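You operate a simulated robot arm through the tools that you are given. There is no shell and no other tool.

The job below is to be done with a simulated robot arm. You get a single attempt, and the scene is never put back.

JOB
Tighten the open alternator's loose screws, then both bolts.
Fine: red nut driver for the screws, blue for the bolts, each hung back.

It is judged by the outcome, as a careful person would: the job done as asked, and still so three seconds after it is handed in. It fails if anything else is knocked over, pushed out of place, dropped, spilled or broken.

ROBOT AND FRAMES
A 7-joint arm with a three-finger gripper, fixed in place. Base frame: the origin is at the foot of the arm, x ahead of it, y to its left, z up; the work surface is at about z = 790. Lengths are in mm, angles in rad, forces in N, time in s.
Its first joint turns from -2.897 to 2.897 rad. Payload 2.69 kg.
The tool frame sits at the grasp point between the pads (the TCP): z along the fingers, y along the line on which they close. The tips reach 30 mm beyond it. The gripper opens to 128 mm. The gripper's body begins 117 mm behind the TCP.
Orientation is that of the tool frame in the base frame, as a unit quaternion [x, y, z, w]. With the fingers straight down and closing along the base's y, the tool's x points along the base's -x, its y along +y and its z along -z.

CONTROLS
- The arm moves only by the tool move_arm. Its arguments are lists of equal length, an entry for each row: "linear": the shift along the base's x, y, z in mm, a list of three; "dr": the turn, a rotation vector about the base's x, y, z in rad, a list of three; "claw": the opening, from 0 (shut) to 1 (fully open). In form: {"linear": [[dx, dy, dz], ...], "dr": [[wx, wy, wz], ...], "claw": [claw, ...]}. A call has 1 to 20 rows; each row is the pose to reach, as a shift and turn from the pose commanded when the call began. Each row takes 0.2 s and may step no farther than 50 mm and 0.15 rad from the row before; otherwise, or with a gripper value out of range, the whole call is refused. A pose out of reach is approached as far as the arm can. The call stops where the force on the tool passes 40 N (or 10 N more than at its start, if that is more) or the arm is blocked; 0.2 s more then pass. Each finger halts on what it meets, pressing with about 27 N; the grip force reading is that of the motor and also rises with nothing between the fingers. The clock runs only during rows and for 0.2 s after the last one: add rows that repeat a pose to give the fingers time. It gives the time, the measured TCP pose, the force on the tool (base axes), the opening and the grip force at its end, in the units of the frame above (readings bear some noise), with the torque about the TCP (base axes, N m) and any sound that the robot's microphone picked up.
- Cameras (640 x 400 px; columns grow to the right, rows downward): "scene" is fixed at [50.9, -498.9, 1602.2]; the picture's right is [0.58, -0.82, 0.00], its down [-0.43, -0.30, -0.85] and it looks along [0.69, 0.49, -0.53] (base axes); focal length 362 px, centre (320, 200). "wrist" rides on the gripper at [58, 54, -131] in the tool frame; the picture's right is [-0.68, 0.74, 0.00], its down [-0.62, -0.57, -0.55] and it looks along [-0.40, -0.37, 0.84] (tool axes); focal length 234 px, centre (320, 200). There is no depth. A picture from a camera that has moved, and an enlarged one, comes with that camera's place and axes in the base frame and with its lens.
- snapshot(camera): a new picture of that camera. The clock stands still meanwhile.
- move_column(by): slides the trunk up (or, below 0, down) by that many mm; the arm rides with it, the base frame stays. It gives what a move gives, with no picture.
- zoom(camera, box): a new picture of the part [left, top, right, bottom] of that camera's present view, enlarged. The clock stands still meanwhile.
- hand_in(): hands the job in; it is judged then, once.

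Places have to be worked out from the pictures, the camera data and where the tool is seen. Open the gripper and draw the arm clear of the work before you hand the job in, unless the task says otherwise.

The tools are called after ">>>" as a command line: name --argument value ..., lists and objects as JSON in quotes. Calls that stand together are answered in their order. move_arm: Moves the arm, as the interface text tells. Its arguments: {"type":"object","properties":{"linear":{"type":"array","items":{"type":"array","items":{"type":"number"}}},"dr":{"type":"array","items":{"type":"array","items":{"type":"number"}}},"claw":{"type":"array","items":{"type":"number"}}},"required":["linear","dr","claw"]} The other tools are called the same way: move_column (by) slides the trunk up or down; snapshot (camera) takes a picture; zoom (camera, box) takes an enlarged picture of a part of a camera's view; hand_in () hands the job in.

At the start:

```text
time_s: 0.0
tool_pos: [588.8, 126.7, 1283.0]
ee_rot: [0.0, 1.0, 0.001, 0.0]
force: [-0.7, 0.6, 0.3]
wrist_torque: [-0.03, 0.05, -0.02]
finger_gap: 128.0
gripper_force: 0.0
trunk travel left (down, up): [-150.0, 200.0]
```

scene: 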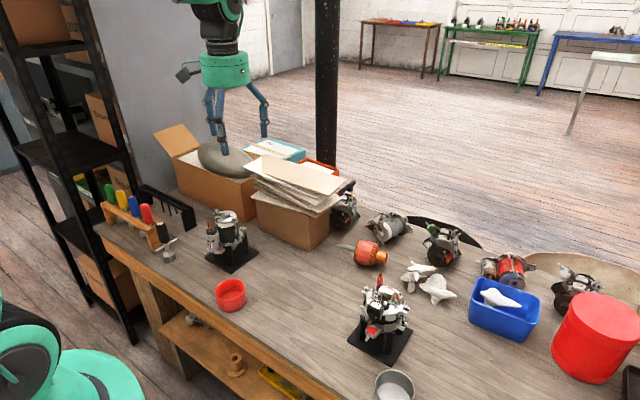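
wrist: 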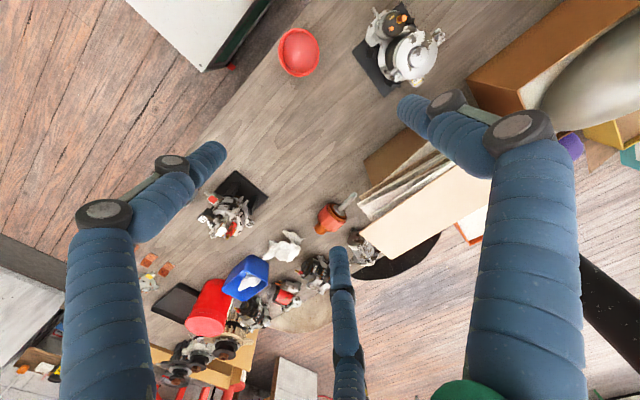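

I'll begin by looking closely at the two alternators on stands and the nut driver rack.

>>> zoom --camera "scene" --box '[80, 160, 280, 285]'

>>> zoom --camera "scene" --box '[320, 260, 440, 375]'

>>> zoom --camera "scene" --box '[190, 195, 270, 285]'

>>> zoom --camera "wrist" --box '[150, 150, 320, 280]'

>>> zoom --camera "wrist" --box '[330, 0, 480, 110]'

```text
3.20 times, centred on (180, 222) of scene
camera zoom: at [50.9, -498.9, 1602.2], right [0.58, -0.82, 0.0], down [-0.43, -0.3, -0.85], along [0.69, 0.49, -0.53], focal length 1159 px, centre (768, 128)
```

zoom: 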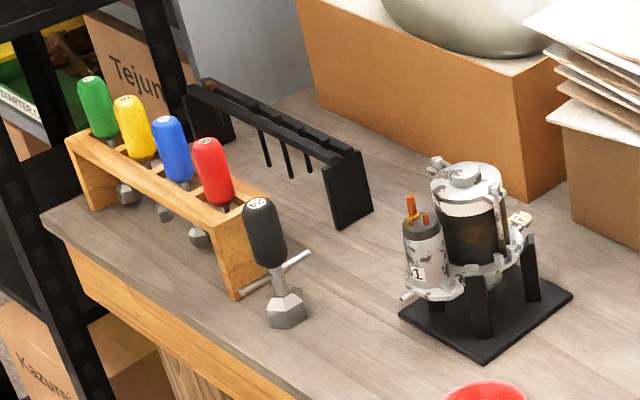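

```text
3.48 times, centred on (380, 318) of scene
camera zoom: at [50.9, -498.9, 1602.2], right [0.58, -0.82, 0.0], down [-0.43, -0.3, -0.85], along [0.69, 0.49, -0.53], focal length 1260 px, centre (111, -209)
```

zoom: 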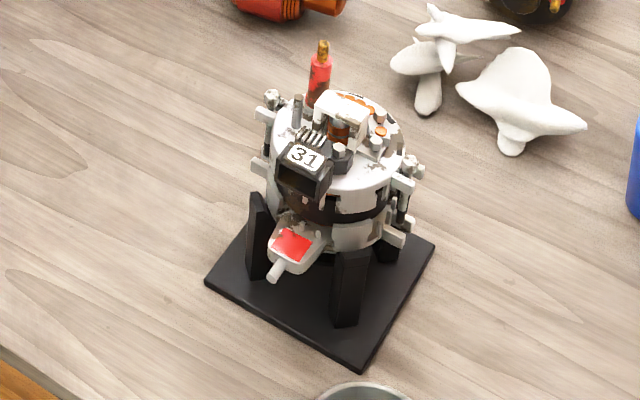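

```text
4.44 times, centred on (230, 240) of scene
camera zoom: at [50.9, -498.9, 1602.2], right [0.58, -0.82, 0.0], down [-0.43, -0.3, -0.85], along [0.69, 0.49, -0.53], focal length 1610 px, centre (720, 22)
```

zoom: 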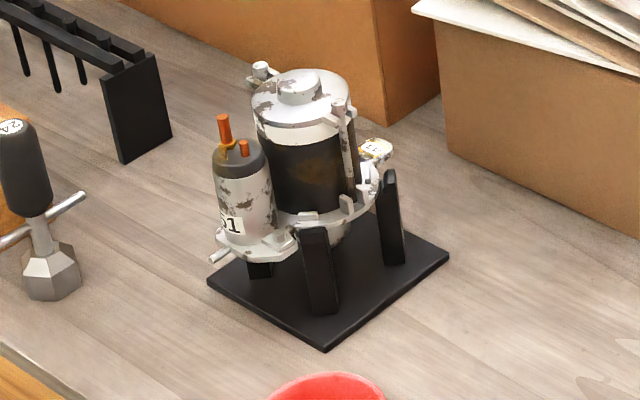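

```text
3.08 times, centred on (235, 215) of wrist
camera zoom: at [531.3, 180.7, 1412.0], right [0.68, 0.74, 0.0], down [0.62, -0.57, 0.55], along [0.4, -0.37, -0.84], focal length 720 px, centre (582, 154)
```

zoom: 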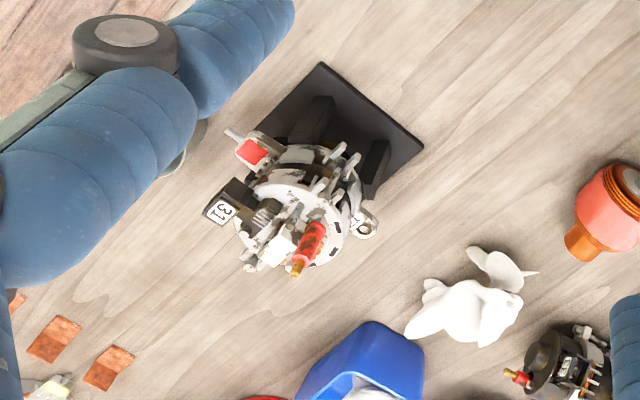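

```text
3.64 times, centred on (405, 55) of wrist
camera zoom: at [531.3, 180.7, 1412.0], right [0.68, 0.74, 0.0], down [0.62, -0.57, 0.55], along [0.4, -0.37, -0.84], focal length 852 px, centre (11, 727)
```

zoom: 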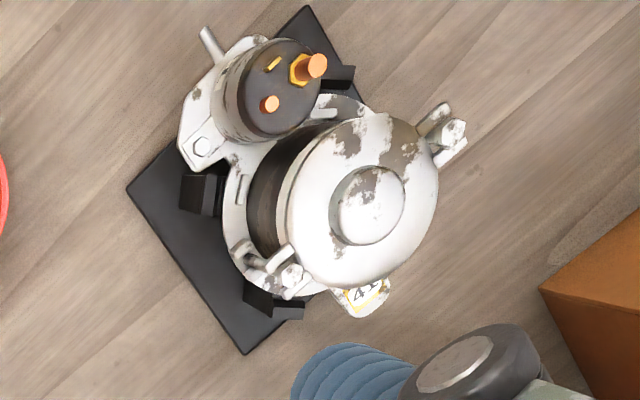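

The open alternator with exposed windings and rectifier is number 31, at about (660, -264); the other, at the left, is a closed starter. The driver rack is near (530, 560). I'll move above the alternator to see it up close with the wrist camera.

>>> move_arm --linear '[[6, -32, -19], [12, -64, -38], [18, -96, -57], [24, -128, -76], [30, -160, -95], [36, -192, -114], [42, -224, -133], [48, -256, -152], [54, -288, -171], [60, -320, -190], [66, -352, -209], [70, -384, -228], [70, -384, -228]]' --dr '[[0, 0, 0], [0, 0, 0], [0, 0, 0], [0, 0, 0], [0, 0, 0], [0, 0, 0], [0, 0, 0], [0, 0, 0], [0, 0, 0], [0, 0, 0], [0, 0, 0], [0, 0, 0], [0, 0, 0]]' --claw '[1, 1, 1, 1, 1, 1, 1, 1, 1, 1, 1, 1, 1]'

>>> snapshot --camera "wrist"

>>> snapshot --camera "scene"

```text
time_s: 2.8
tool_pos: [658.4, -254.3, 1052.8]
ee_rot: [-0.001, 1.0, 0.0, 0.0]
force: [-0.1, -0.8, 0.0]
wrist_torque: [0.05, 0.05, 0.0]
finger_gap: 128.0
gripper_force: 0.0
trunk travel left (down, up): [-150.0, 200.0]
```

```text
taken
camera wrist: at [601.4, -201.7, 1183.5], right [0.68, 0.74, 0.0], down [0.62, -0.57, 0.55], along [0.4, -0.37, -0.84], focal length 234 px, centre (320, 200)
```

wrist: 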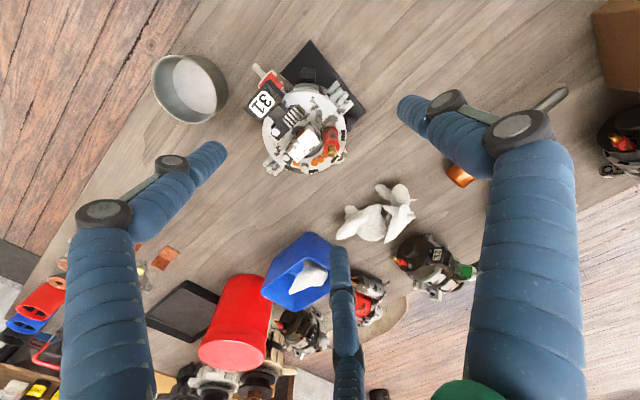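

```text
taken
```

scene: 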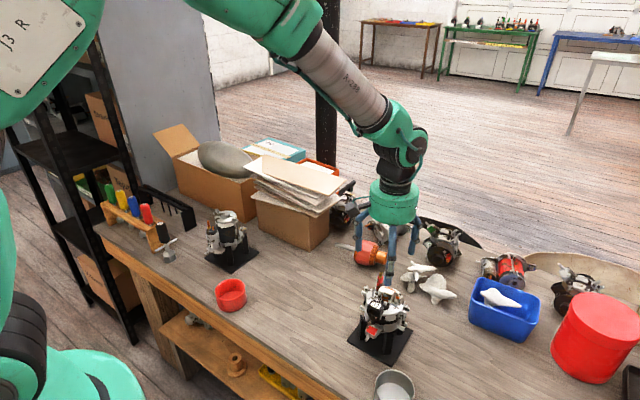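

>>> zoom --camera "wrist" --box '[245, 30, 375, 185]'

>>> zoom --camera "wrist" --box '[255, 75, 355, 180]'

>>> zoom --camera "scene" --box '[345, 270, 415, 340]'

```text
2.58 times, centred on (310, 108) of wrist
camera zoom: at [601.4, -201.7, 1183.5], right [0.68, 0.74, 0.0], down [0.62, -0.57, 0.55], along [0.4, -0.37, -0.84], focal length 604 px, centre (346, 439)
```

zoom: 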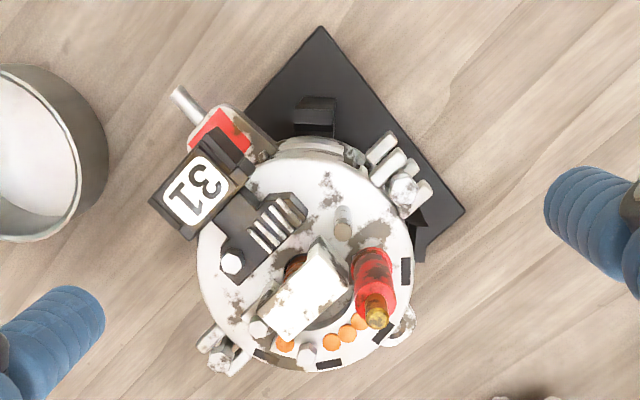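

```text
3.81 times, centred on (305, 128) of wrist
camera zoom: at [601.4, -201.7, 1183.5], right [0.68, 0.74, 0.0], down [0.62, -0.57, 0.55], along [0.4, -0.37, -0.84], focal length 892 px, centre (377, 476)
```

zoom: 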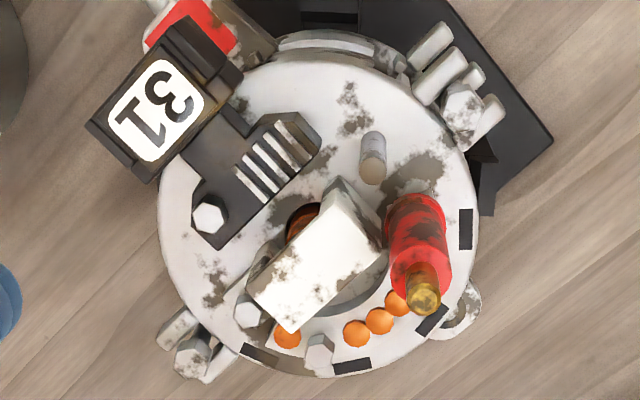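

```text
5.71 times, centred on (380, 305) of scene
camera zoom: at [50.9, -498.9, 1602.2], right [0.58, -0.82, 0.0], down [-0.43, -0.3, -0.85], along [0.69, 0.49, -0.53], focal length 2070 px, centre (-23, -400)
```

zoom: 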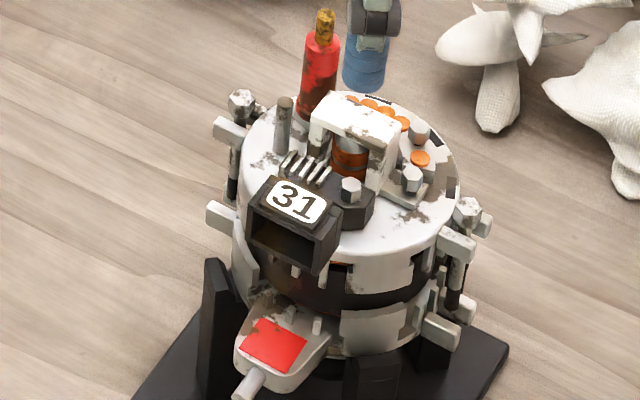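

Zoomed pictures stay crisp, so I triangulated from both cameras: three hex screws on top at about (623,-280,950), (649,-297,941) and (671,-289,944), and two bolts at about (649,-323,936) and (649,-216,938). The red post's top is near z=996. I'll zoom in much further to see which heads stand proud.

>>> zoom --camera "scene" --box '[375, 285, 405, 310]'

>>> zoom --camera "scene" --box '[365, 285, 395, 310]'

>>> zoom --camera "wrist" --box '[295, 120, 350, 180]'

>>> zoom --camera "wrist" --box '[255, 90, 345, 180]'

>>> zoom --camera "scene" --box '[350, 280, 372, 300]'

>>> zoom --camera "scene" --box '[390, 300, 412, 320]'

```text
16.00 times, centred on (390, 298) of scene
camera zoom: at [50.9, -498.9, 1602.2], right [0.58, -0.82, 0.0], down [-0.43, -0.3, -0.85], along [0.69, 0.49, -0.53], focal length 5797 px, centre (-800, -1360)
```

zoom: 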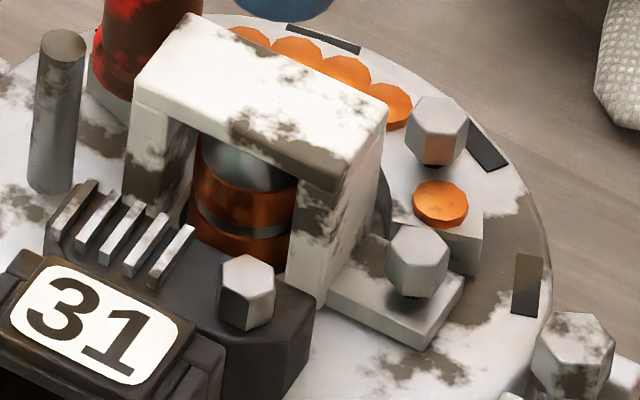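

```text
16.00 times, centred on (380, 298) of scene
camera zoom: at [50.9, -498.9, 1602.2], right [0.58, -0.82, 0.0], down [-0.43, -0.3, -0.85], along [0.69, 0.49, -0.53], focal length 5797 px, centre (-640, -1360)
```

zoom: 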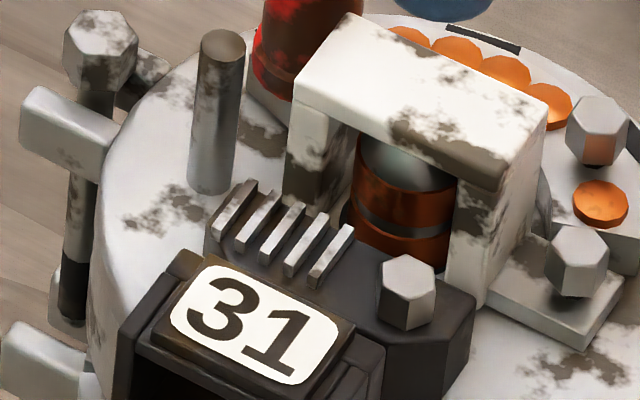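

```text
6.67 times, centred on (322, 150) of wrist
camera zoom: at [601.4, -201.7, 1183.5], right [0.68, 0.74, 0.0], down [0.62, -0.57, 0.55], along [0.4, -0.37, -0.84], focal length 1561 px, centre (303, 533)
```

zoom: 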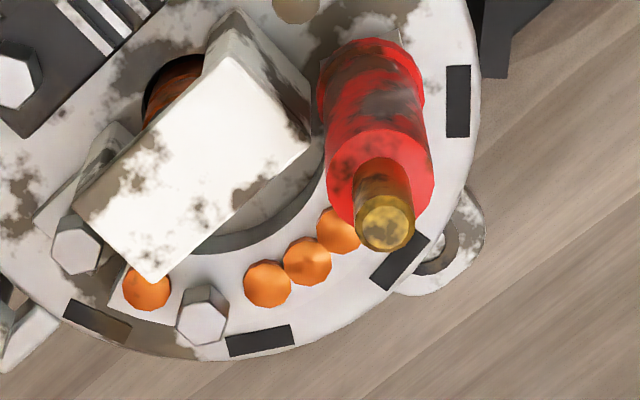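

```text
4.44 times, centred on (300, 135) of wrist
camera zoom: at [601.4, -201.7, 1183.5], right [0.68, 0.74, 0.0], down [0.62, -0.57, 0.55], along [0.4, -0.37, -0.84], focal length 1041 px, centre (409, 489)
```

zoom: 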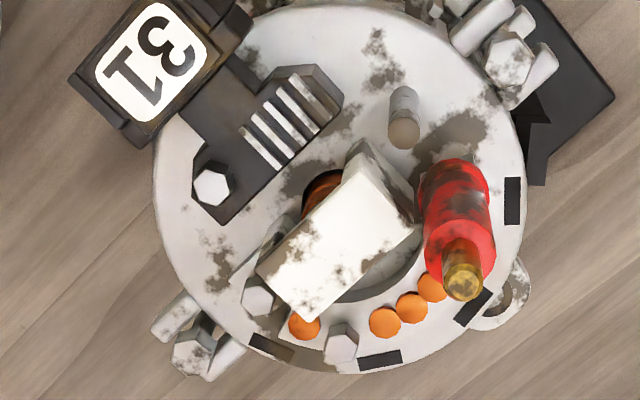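

```text
16.00 times, centred on (361, 290) of scene
camera zoom: at [50.9, -498.9, 1602.2], right [0.58, -0.82, 0.0], down [-0.43, -0.3, -0.85], along [0.69, 0.49, -0.53], focal length 5797 px, centre (-336, -1240)
```

zoom: 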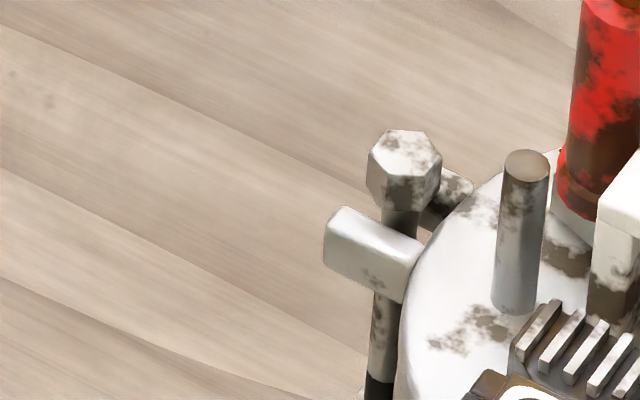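

```text
16.00 times, centred on (401, 310) of scene
camera zoom: at [50.9, -498.9, 1602.2], right [0.58, -0.82, 0.0], down [-0.43, -0.3, -0.85], along [0.69, 0.49, -0.53], focal length 5797 px, centre (-976, -1560)
```

zoom: 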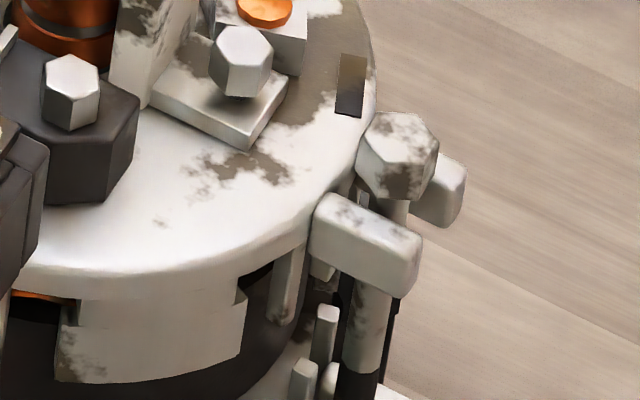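

S1 on the regulator looks flush, while S2 and S3 seem to hover above their seats, and both bolts show bare shank. I'll back off toward (460,-50) for a low-angle look to confirm.

>>> move_arm --linear '[[-28, 29, 0], [-56, 58, 0], [-84, 87, -8], [-112, 116, -20], [-140, 145, -32], [-170, 175, -44], [-198, 204, -53], [-198, 204, -53]]' --dr '[[0, 0, 0], [0, 0, 0], [0, 0, 0], [0, 0, 0], [0, 0, 0], [0, 0, 0], [0, 0, 0], [0, 0, 0]]' --claw '[1, 1, 1, 1, 1, 1, 1, 1]'

>>> snapshot --camera "wrist"

>>> zoom --camera "wrist" --box '[260, 310, 320, 370]'

```text
time_s: 4.6
tool_pos: [463.9, -55.1, 998.4]
ee_rot: [0.0, 1.0, 0.0, 0.0]
force: [0.4, 0.3, -0.9]
wrist_torque: [-0.08, -0.06, -0.02]
finger_gap: 127.9
gripper_force: 0.1
trunk travel left (down, up): [-150.0, 200.0]
```

```text
taken
camera wrist: at [405.5, -0.1, 1129.1], right [0.68, 0.74, 0.0], down [0.62, -0.57, 0.55], along [0.4, -0.37, -0.84], focal length 234 px, centre (320, 200)
```

wrist: 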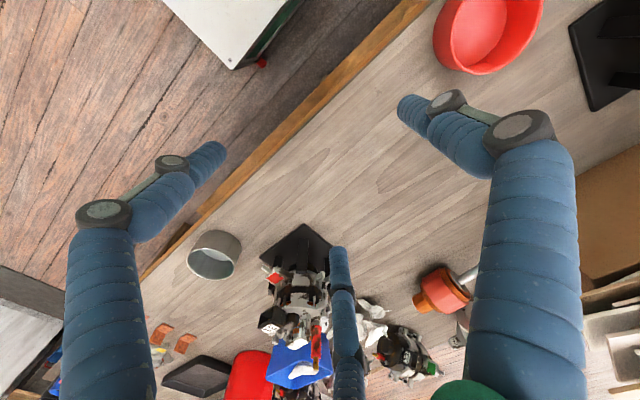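

```text
6.67 times, centred on (290, 340) of wrist
camera zoom: at [405.5, -0.1, 1129.1], right [0.68, 0.74, 0.0], down [0.62, -0.57, 0.55], along [0.4, -0.37, -0.84], focal length 1561 px, centre (520, -733)
```

zoom: 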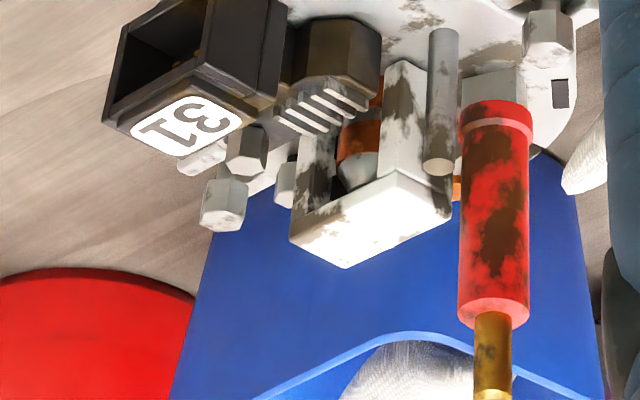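

This view is inverted and partly blocked; I'll zoom tighter from the fixed scene camera on each screw head and its seat.

>>> zoom --camera "scene" --box '[389, 288, 404, 298]'

>>> zoom --camera "scene" --box '[389, 296, 404, 306]'

>>> zoom --camera "scene" --box '[378, 297, 393, 307]'

>>> zoom --camera "wrist" --box '[270, 325, 300, 345]'

```text
16.00 times, centred on (396, 293) of scene
camera zoom: at [50.9, -498.9, 1602.2], right [0.58, -0.82, 0.0], down [-0.43, -0.3, -0.85], along [0.69, 0.49, -0.53], focal length 5797 px, centre (-904, -1288)
```

zoom: 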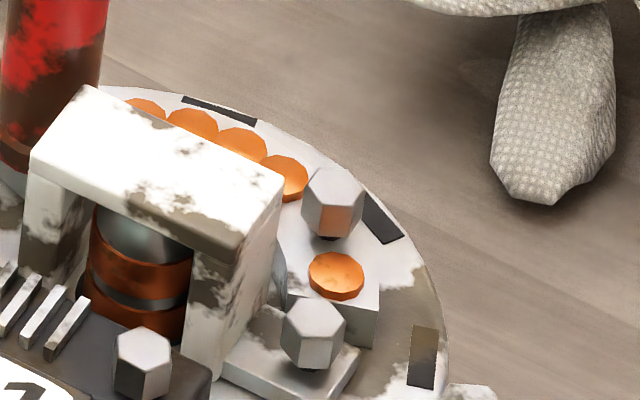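

```text
16.00 times, centred on (396, 301) of scene
camera zoom: at [50.9, -498.9, 1602.2], right [0.58, -0.82, 0.0], down [-0.43, -0.3, -0.85], along [0.69, 0.49, -0.53], focal length 5797 px, centre (-904, -1416)
```

zoom: 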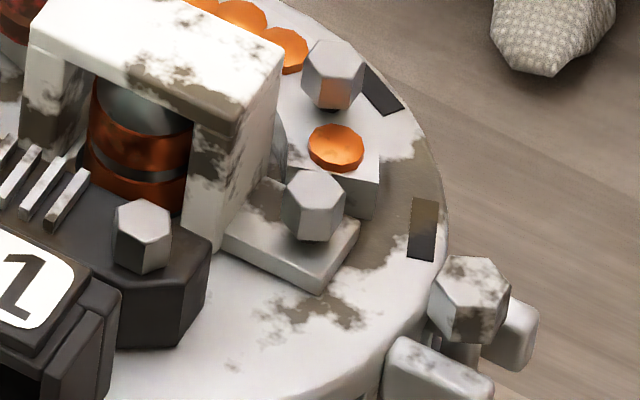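

```text
16.00 times, centred on (386, 302) of scene
camera zoom: at [50.9, -498.9, 1602.2], right [0.58, -0.82, 0.0], down [-0.43, -0.3, -0.85], along [0.69, 0.49, -0.53], focal length 5797 px, centre (-728, -1432)
```

zoom: 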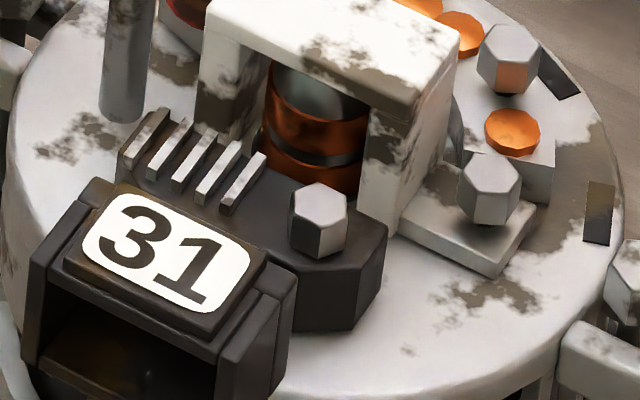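

```text
16.00 times, centred on (285, 335) of wrist
camera zoom: at [405.5, -0.1, 1129.1], right [0.68, 0.74, 0.0], down [0.62, -0.57, 0.55], along [0.4, -0.37, -0.84], focal length 3747 px, centre (880, -1960)
```

zoom: 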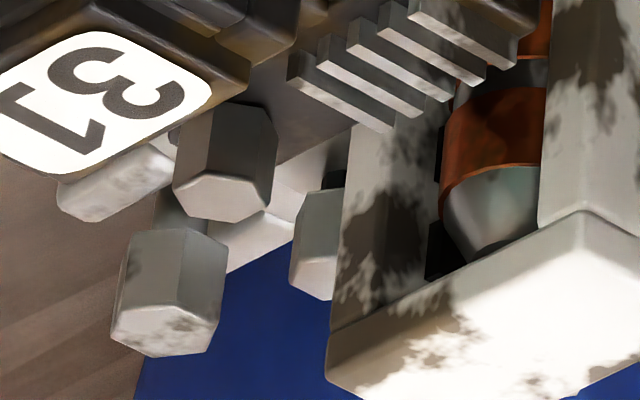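

Tight zooms show dark shank under S2 and S3 (loose) while S1 sits flush; both bolts have shank showing. Next I'll go over toward the driver rack and look at it closely.

>>> move_arm --linear '[[0, 20, 40], [0, 60, 70], [0, 105, 90], [0, 150, 100], [0, 195, 100], [0, 240, 100], [0, 285, 100], [0, 330, 100], [0, 375, 100], [0, 420, 100], [0, 465, 100], [0, 510, 100], [0, 555, 100], [0, 600, 100], [0, 600, 100]]' --dr '[[0, 0, 0], [0, 0, 0], [0, 0, 0], [0, 0, 0], [0, 0, 0], [0, 0, 0], [0, 0, 0], [0, 0, 0], [0, 0, 0], [0, 0, 0], [0, 0, 0], [0, 0, 0], [0, 0, 0], [0, 0, 0], [0, 0, 0]]' --claw '[1, 1, 1, 1, 1, 1, 1, 1, 1, 1, 1, 1, 1, 1, 1]'

>>> snapshot --camera "wrist"

>>> snapshot --camera "scene"

```text
time_s: 7.8
tool_pos: [458.7, 549.8, 1101.4]
ee_rot: [0.0, 1.0, 0.0, 0.001]
force: [0.2, 1.3, -1.2]
wrist_torque: [-0.05, -0.02, 0.01]
finger_gap: 128.0
gripper_force: 0.1
trunk travel left (down, up): [-150.0, 200.0]
```

```text
taken
camera wrist: at [402.2, 602.5, 1232.1], right [0.68, 0.74, 0.0], down [0.62, -0.56, 0.55], along [0.4, -0.37, -0.84], focal length 234 px, centre (320, 200)
```

wrist: 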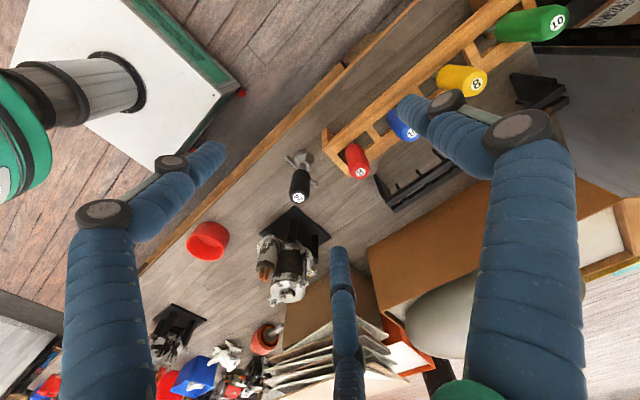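

```text
taken
```

scene: 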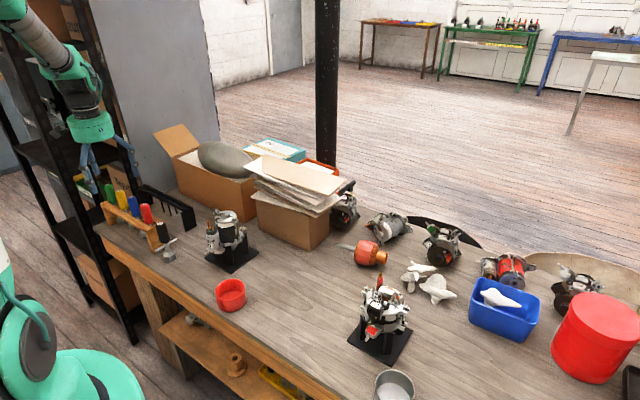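

>>> zoom --camera "wrist" --box '[275, 70, 475, 195]'

>>> zoom --camera "wrist" --box '[330, 100, 430, 185]'

>>> zoom --camera "wrist" --box '[420, 0, 580, 100]'

>>> zoom --camera "scene" --box '[95, 170, 205, 260]'

>>> zoom --camera "scene" --box '[120, 190, 180, 240]'

```text
3.20 times, centred on (375, 132) of wrist
camera zoom: at [402.2, 602.5, 1232.1], right [0.68, 0.74, 0.0], down [0.62, -0.56, 0.55], along [0.4, -0.37, -0.84], focal length 749 px, centre (144, 416)
```

zoom: 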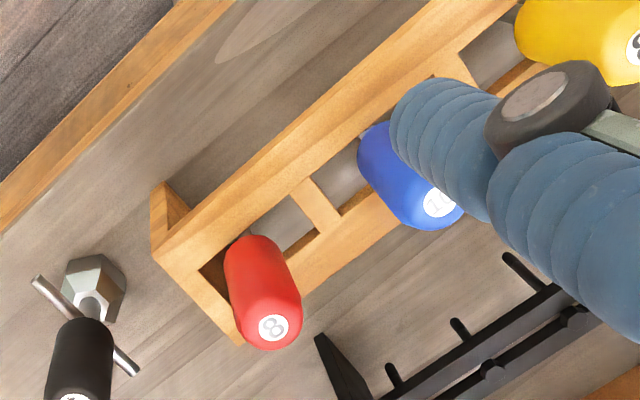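

```text
4.71 times, centred on (380, 142) of wrist
camera zoom: at [402.2, 602.5, 1232.1], right [0.68, 0.74, 0.0], down [0.62, -0.56, 0.55], along [0.4, -0.37, -0.84], focal length 1102 px, centre (38, 471)
```

zoom: 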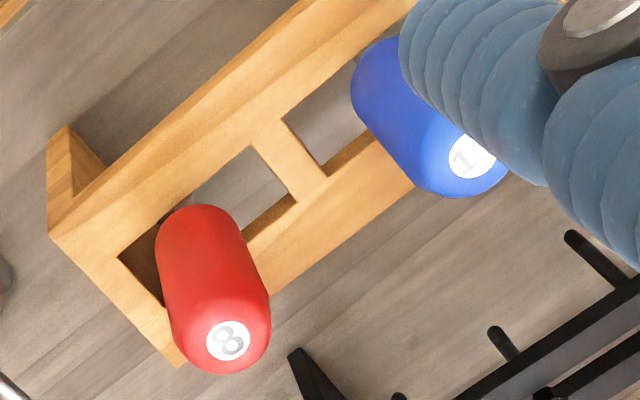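

```text
4.00 times, centred on (500, 50) of wrist
camera zoom: at [402.2, 602.5, 1232.1], right [0.68, 0.74, 0.0], down [0.62, -0.56, 0.55], along [0.4, -0.37, -0.84], focal length 937 px, centre (-400, 800)
```

zoom: 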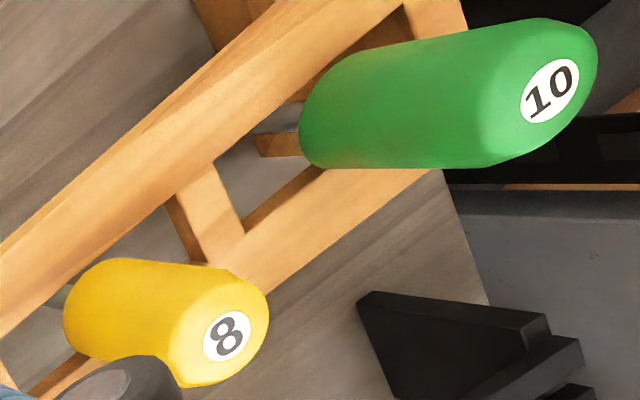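

```text
4.44 times, centred on (150, 215) of scene
camera zoom: at [50.9, -498.9, 1602.2], right [0.58, -0.82, 0.0], down [-0.43, -0.3, -0.85], along [0.69, 0.49, -0.53], focal length 1610 px, centre (1076, 133)
```

zoom: 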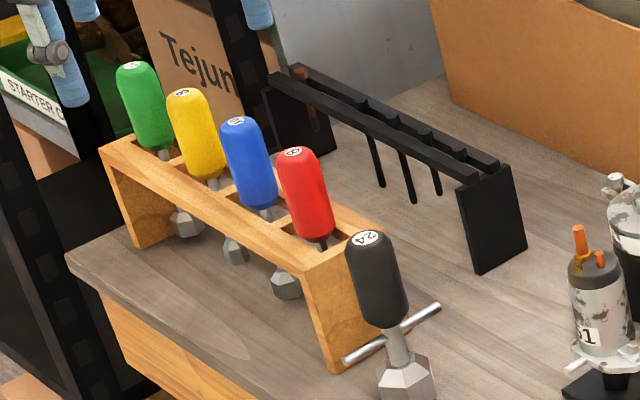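

```text
8.00 times, centred on (150, 215) of scene
camera zoom: at [50.9, -498.9, 1602.2], right [0.58, -0.82, 0.0], down [-0.43, -0.3, -0.85], along [0.69, 0.49, -0.53], focal length 2899 px, centre (1680, 80)
```

zoom: 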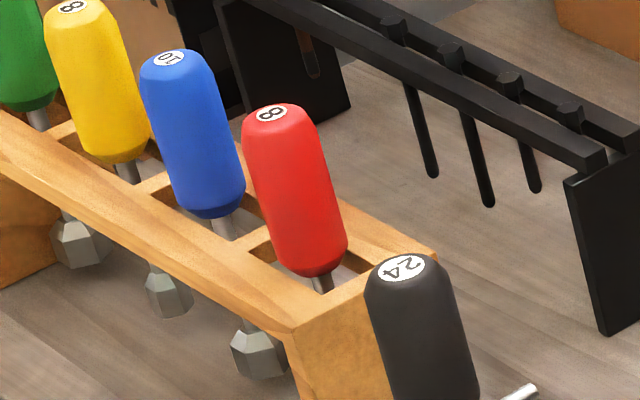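

The rack's top is at about z=887 and spans x 504–570; the red driver's top label ("8") is at about (535, 550, 966) and the blue's ("10") at about (534, 624, 967). I'll zoom on the sockets and cells to see how they hang.

>>> zoom --camera "scene" --box '[135, 205, 165, 240]'

>>> zoom --camera "scene" --box '[120, 200, 155, 240]'

>>> zoom --camera "wrist" --box '[325, 125, 385, 185]'

>>> zoom --camera "wrist" --box '[375, 90, 425, 145]'

```text
11.43 times, centred on (150, 222) of scene
camera zoom: at [50.9, -498.9, 1602.2], right [0.58, -0.82, 0.0], down [-0.43, -0.3, -0.85], along [0.69, 0.49, -0.53], focal length 4141 px, centre (2263, -57)
```

zoom: 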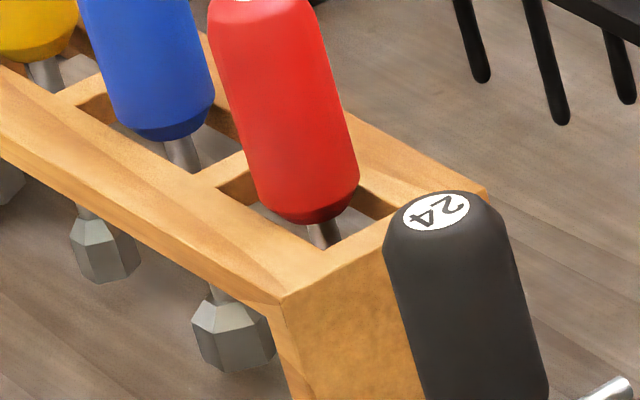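

```text
10.00 times, centred on (138, 220) of scene
camera zoom: at [50.9, -498.9, 1602.2], right [0.58, -0.82, 0.0], down [-0.43, -0.3, -0.85], along [0.69, 0.49, -0.53], focal length 3623 px, centre (2145, 0)
```

zoom: 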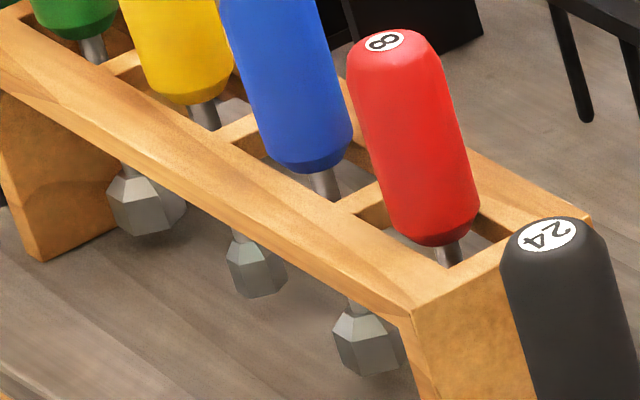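

```text
6.67 times, centred on (355, 155) of wrist
camera zoom: at [402.2, 602.5, 1232.1], right [0.68, 0.74, 0.0], down [0.62, -0.56, 0.55], along [0.4, -0.37, -0.84], focal length 1561 px, centre (87, 500)
```

zoom: 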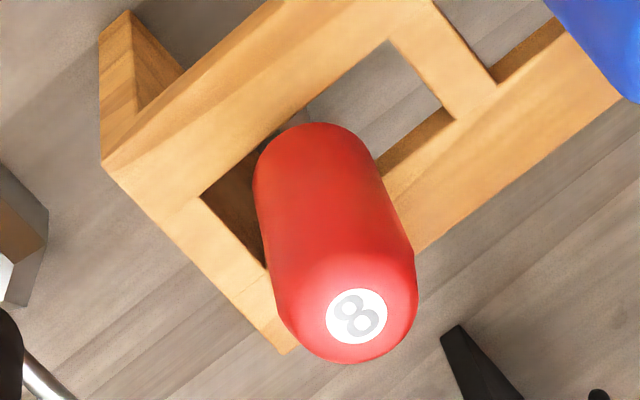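

```text
7.27 times, centred on (400, 118) of wrist
camera zoom: at [402.2, 602.5, 1232.1], right [0.68, 0.74, 0.0], down [0.62, -0.56, 0.55], along [0.4, -0.37, -0.84], focal length 1703 px, centre (-262, 800)
```

zoom: 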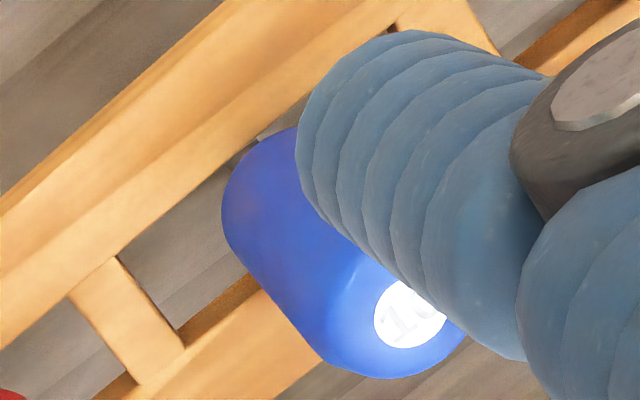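

The cells are about 24 mm wide in x and the handles (about 28 mm) rest on the rails; socket ends hang to about z=800. I'll move above the red handle and half-close the claw, then check alignment.

>>> move_arm --linear '[[38, 2, 0], [75, 3, -20], [75, 3, -40], [75, 3, -60], [75, 3, -60], [75, 3, -60]]' --dr '[[0, 0, 0], [0, 0, 0], [0, 0, 0], [0, 0, 0], [0, 0, 0], [0, 0, 0]]' --claw '[0.8, 0.6, 0.5, 0.5, 0.5, 0.5]'

>>> snapshot --camera "wrist"

>>> zoom --camera "scene" --box '[60, 100, 190, 240]'

```text
time_s: 9.2
tool_pos: [535.3, 551.9, 1042.4]
ee_rot: [0.0, 1.0, 0.0, 0.0]
force: [0.4, -0.2, 0.3]
wrist_torque: [0.01, 0.02, -0.03]
finger_gap: 64.2
gripper_force: 0.1
trunk travel left (down, up): [-150.0, 200.0]
```

```text
taken
camera wrist: at [477.4, 604.7, 1172.0], right [0.68, 0.74, 0.0], down [0.62, -0.57, 0.55], along [0.4, -0.37, -0.84], focal length 234 px, centre (320, 200)
```

wrist: 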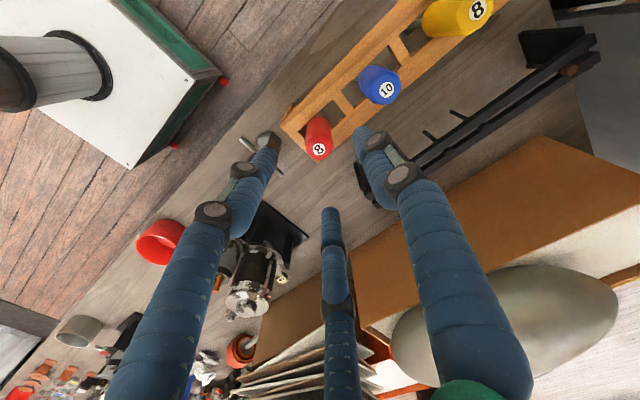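

```text
2.86 times, centred on (125, 170) of scene
camera zoom: at [50.9, -498.9, 1602.2], right [0.58, -0.82, 0.0], down [-0.43, -0.3, -0.85], along [0.69, 0.49, -0.53], focal length 1035 px, centre (877, 286)
```

zoom: 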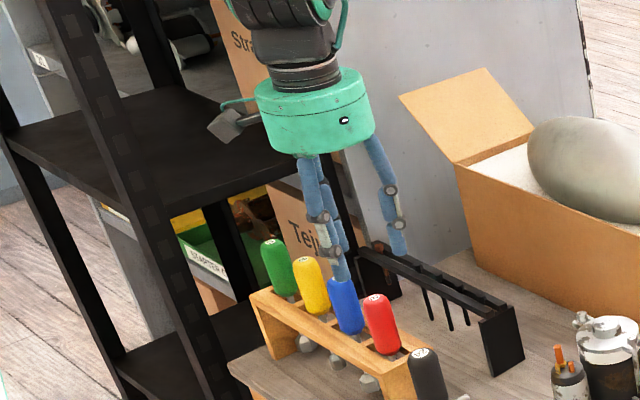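

The gripper visually has three prongs around the tool axis; the red cap appears right where I predicted. I'll zoom to measure the cap's offset from the tool axis precisely.

>>> zoom --camera "wrist" --box '[285, 100, 355, 170]'

```text
5.71 times, centred on (320, 135) of wrist
camera zoom: at [477.4, 604.7, 1172.0], right [0.68, 0.74, 0.0], down [0.62, -0.57, 0.55], along [0.4, -0.37, -0.84], focal length 1338 px, centre (320, 571)
```

zoom: 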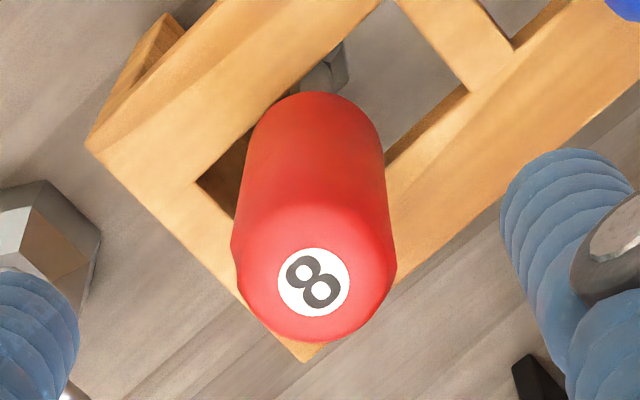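

The red handle's axis is at about (535, 550.5). I descend straight to grip height (TCP z ≈ 931, tips ≈ 901, above the rack top), then verify before closing.

>>> move_arm --linear '[[0, -1, -25], [0, -1.5, -50], [0, -1.5, -75], [0, -1.5, -95], [0, -1.5, -111], [0, -1.5, -111]]' --dr '[[0, 0, 0], [0, 0, 0], [0, 0, 0], [0, 0, 0], [0, 0, 0], [0, 0, 0]]' --claw '[0.5, 0.5, 0.5, 0.5, 0.5, 0.5]'

>>> snapshot --camera "wrist"

>>> zoom --camera "scene" --box '[90, 140, 190, 240]'

```text
time_s: 10.6
tool_pos: [534.2, 549.6, 930.5]
ee_rot: [0.001, 1.0, 0.0, 0.0]
force: [-0.2, -0.2, -1.2]
wrist_torque: [0.0, -0.01, 0.02]
finger_gap: 64.0
gripper_force: 0.0
trunk travel left (down, up): [-150.0, 200.0]
```

```text
taken
camera wrist: at [477.5, 601.7, 1059.9], right [0.68, 0.74, 0.0], down [0.62, -0.57, 0.55], along [0.4, -0.37, -0.84], focal length 234 px, centre (320, 200)
```

wrist: 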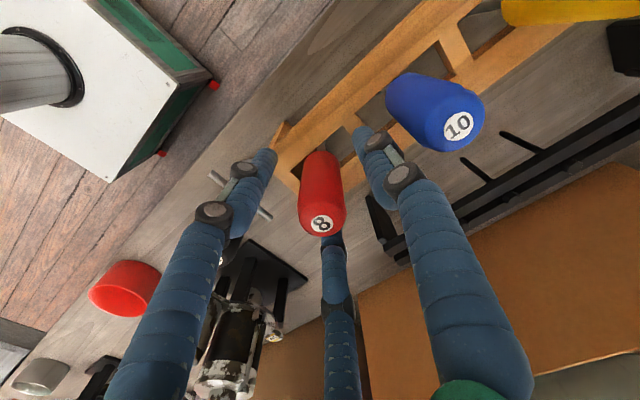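

```text
4.00 times, centred on (140, 190) of scene
camera zoom: at [50.9, -498.9, 1602.2], right [0.58, -0.82, 0.0], down [-0.43, -0.3, -0.85], along [0.69, 0.49, -0.53], focal length 1449 px, centre (1040, 240)
```

zoom: 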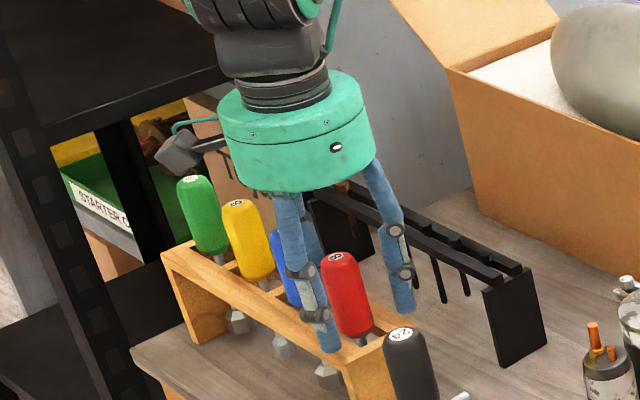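

The red handle is centred between the prongs. I close the claw with several hold rows.

>>> move_arm --linear '[[0, 0, 0], [0, 0, 0], [0, 0, 0], [0, 0, 0]]' --dr '[[0, 0, 0], [0, 0, 0], [0, 0, 0], [0, 0, 0]]' --claw '[0.3, 0.1, 0, 0]'

>>> snapshot --camera "wrist"

>>> zoom --camera "scene" --box '[110, 180, 190, 240]'

```text
time_s: 11.6
tool_pos: [535.2, 548.0, 930.0]
ee_rot: [0.001, 1.0, 0.001, 0.0]
force: [-0.1, 0.0, 0.2]
wrist_torque: [-0.01, -0.04, 0.03]
finger_gap: 27.8
gripper_force: 26.8
trunk travel left (down, up): [-150.0, 200.0]
```

```text
taken
camera wrist: at [477.3, 601.5, 1060.2], right [0.68, 0.74, 0.0], down [0.62, -0.56, 0.55], along [0.4, -0.37, -0.84], focal length 234 px, centre (320, 200)
```

wrist: 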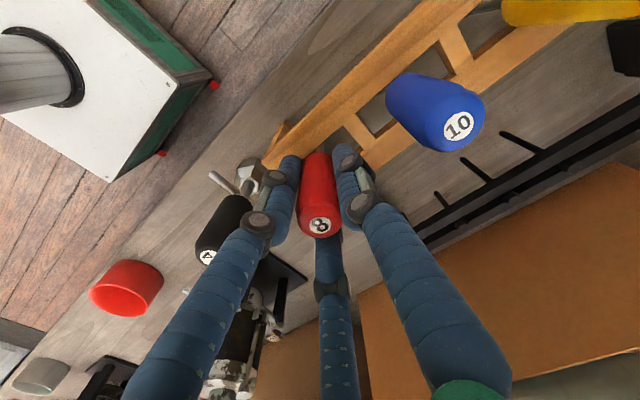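

```text
6.67 times, centred on (150, 210) of scene
camera zoom: at [50.9, -498.9, 1602.2], right [0.58, -0.82, 0.0], down [-0.43, -0.3, -0.85], along [0.69, 0.49, -0.53], focal length 2416 px, centre (1453, 133)
```

zoom: 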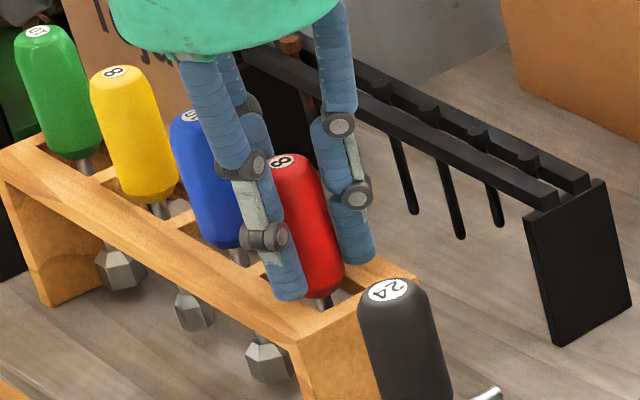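

Gripped firmly (27.8 mm, 26.8 N). I'll mark this commanded pose as the red "home" and lift straight up by 120 mm.

>>> move_arm --linear '[[0, 0, 10], [0, 0, 25], [0, 0, 45], [0, 0, 70], [0, 0, 95], [0, 0, 120], [0, 0, 120]]' --dr '[[0, 0, 0], [0, 0, 0], [0, 0, 0], [0, 0, 0], [0, 0, 0], [0, 0, 0], [0, 0, 0]]' --claw '[0, 0, 0, 0, 0, 0, 0]'

>>> snapshot --camera "wrist"

>>> zoom --camera "scene" --box '[90, 120, 200, 240]'

```text
time_s: 13.2
tool_pos: [534.5, 550.7, 1048.3]
ee_rot: [0.0, 1.0, 0.0, 0.0]
force: [-0.2, -1.2, -0.8]
wrist_torque: [0.03, -0.05, 0.02]
finger_gap: 27.7
gripper_force: 27.2
trunk travel left (down, up): [-150.0, 200.0]
```

```text
taken
camera wrist: at [476.9, 602.6, 1179.4], right [0.68, 0.74, 0.0], down [0.62, -0.56, 0.55], along [0.4, -0.37, -0.84], focal length 234 px, centre (320, 200)
```

wrist: 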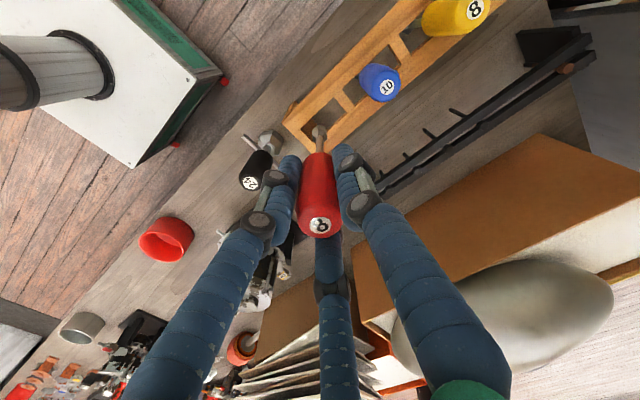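

```text
3.33 times, centred on (145, 180) of scene
camera zoom: at [50.9, -498.9, 1602.2], right [0.58, -0.82, 0.0], down [-0.43, -0.3, -0.85], along [0.69, 0.49, -0.53], focal length 1208 px, centre (903, 267)
```

zoom: 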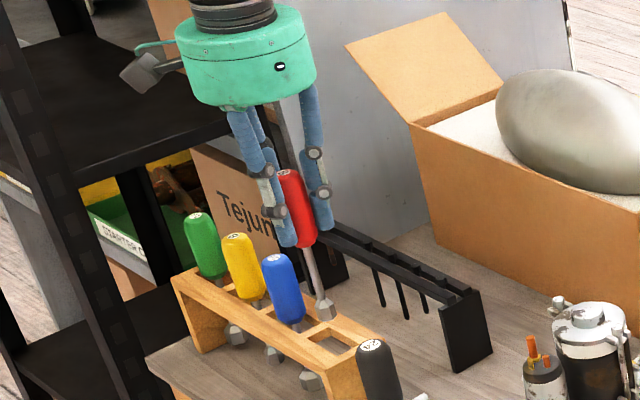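

>>> zoom --camera "wrist" --box '[285, 110, 355, 180]'

>>> zoom --camera "scene" --box '[160, 165, 210, 225]'

```text
5.71 times, centred on (320, 145) of wrist
camera zoom: at [476.9, 602.6, 1179.4], right [0.68, 0.74, 0.0], down [0.62, -0.56, 0.55], along [0.4, -0.37, -0.84], focal length 1338 px, centre (320, 514)
```

zoom: 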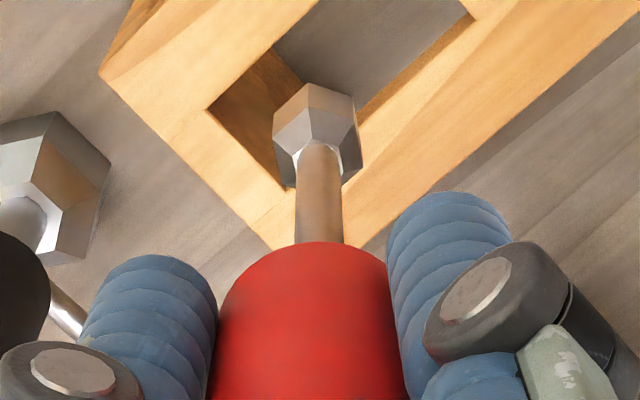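

```text
6.67 times, centred on (185, 195) of scene
camera zoom: at [50.9, -498.9, 1602.2], right [0.58, -0.82, 0.0], down [-0.43, -0.3, -0.85], along [0.69, 0.49, -0.53], focal length 2416 px, centre (1220, 233)
```

zoom: 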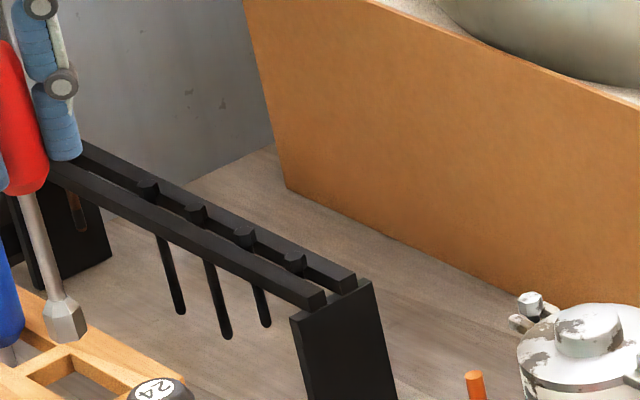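

The red driver is out, hex socket about 20 mm across and its mouth about 130 mm below the TCP. I'll raise and carry it to above screw S2 at a safe height (socket mouth ≈ 1020, above the 996 post).

>>> move_arm --linear '[[0, 0, 40], [0, 0, 80], [6.3, -47, 88], [12.7, -94, 96], [19, -141, 100], [25.3, -188, 100], [31.7, -235, 100], [38, -282, 100], [44.3, -329, 100], [50.7, -376, 100], [57, -423, 100], [63.3, -470, 100], [69.7, -517, 100], [76, -564, 100], [82.3, -611, 100], [88.7, -658, 100], [95, -705, 100], [101.3, -752, 100], [107.7, -799, 100], [114, -846, 100]]' --dr '[[0, 0, 0], [0, 0, 0], [0, 0, 0], [0, 0, 0], [0, 0, 0], [0, 0, 0], [0, 0, 0], [0, 0, 0], [0, 0, 0], [0, 0, 0], [0, 0, 0], [0, 0, 0], [0, 0, 0], [0, 0, 0], [0, 0, 0], [0, 0, 0], [0, 0, 0], [0, 0, 0], [0, 0, 0], [0, 0, 0]]' --claw '[0, 0, 0, 0, 0, 0, 0, 0, 0, 0, 0, 0, 0, 0, 0, 0, 0, 0, 0, 0]'

>>> snapshot --camera "wrist"

>>> snapshot --camera "scene"

```text
time_s: 17.4
tool_pos: [650.7, -298.1, 1147.9]
ee_rot: [-0.001, 1.0, 0.0, 0.0]
force: [-0.3, -0.5, -0.7]
wrist_torque: [-0.01, -0.02, -0.01]
finger_gap: 27.8
gripper_force: 26.4
trunk travel left (down, up): [-150.0, 200.0]
```

```text
taken
camera wrist: at [593.2, -245.3, 1278.3], right [0.68, 0.74, 0.0], down [0.62, -0.56, 0.55], along [0.4, -0.37, -0.84], focal length 234 px, centre (320, 200)
```

wrist: 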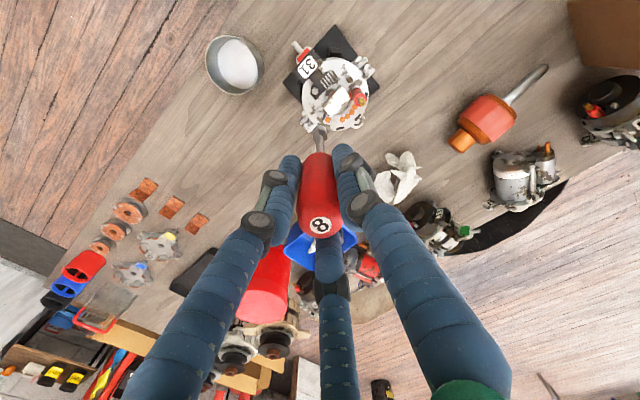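

```text
taken
```

scene: 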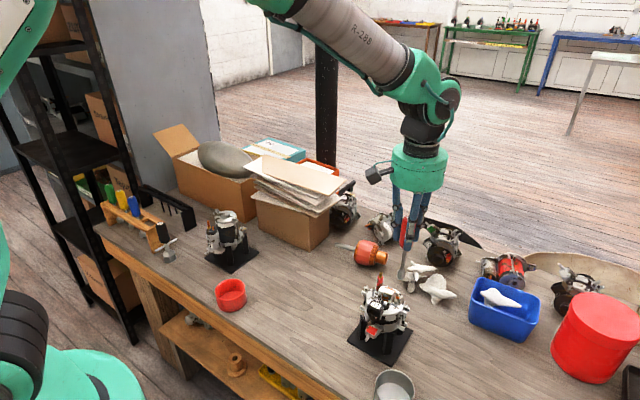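

The driver hangs straight and clear of the alternator. Tightening needs clockwise turns, so I'll test how far the wrist can be wound counter-clockwise (+z) here.

>>> move_arm --linear '[[0, 0, 0], [0, 0, 0], [0, 0, 0], [0, 0, 0], [0, 0, 0], [0, 0, 0], [0, 0, 0], [0, 0, 0], [0, 0, 0], [0, 0, 0], [0, 0, 0], [0, 0, 0], [0, 0, 0], [0, 0, 0], [0, 0, 0], [0, 0, 0]]' --dr '[[0, 0, 0.15], [0, 0, 0.3], [0, 0, 0.45], [0, 0, 0.6], [0, 0, 0.75], [0, 0, 0.9], [0, 0, 1.05], [0, 0, 1.2], [0, 0, 1.35], [0, 0, 1.5], [0, 0, 1.65], [0, 0, 1.8], [0, 0, 1.95], [0, 0, 2.1], [0, 0, 2.25], [0, 0, 2.25]]' --claw '[0, 0, 0, 0, 0, 0, 0, 0, 0, 0, 0, 0, 0, 0, 0, 0]'

>>> snapshot --camera "wrist"

```text
time_s: 20.8
tool_pos: [649.4, -297.2, 1149.2]
ee_rot: [0.903, -0.43, 0.0, 0.0]
force: [-0.5, -0.7, -1.8]
wrist_torque: [-0.01, 0.03, -0.01]
finger_gap: 28.0
gripper_force: 26.9
trunk travel left (down, up): [-150.0, 200.0]
```

```text
taken
camera wrist: at [646.0, -377.3, 1279.5], right [-1.0, 0.06, 0.0], down [0.05, 0.83, 0.55], along [0.03, 0.55, -0.84], focal length 234 px, centre (320, 200)
```

wrist: 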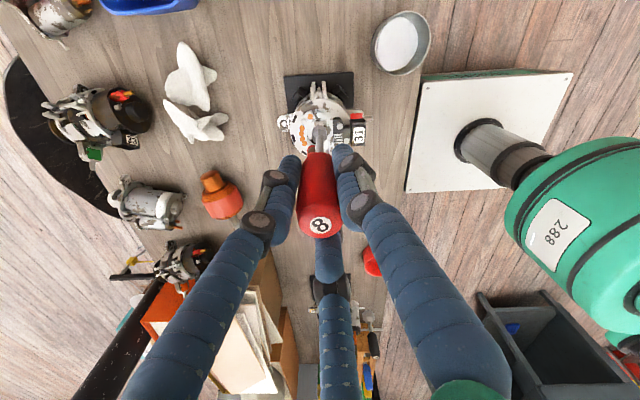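

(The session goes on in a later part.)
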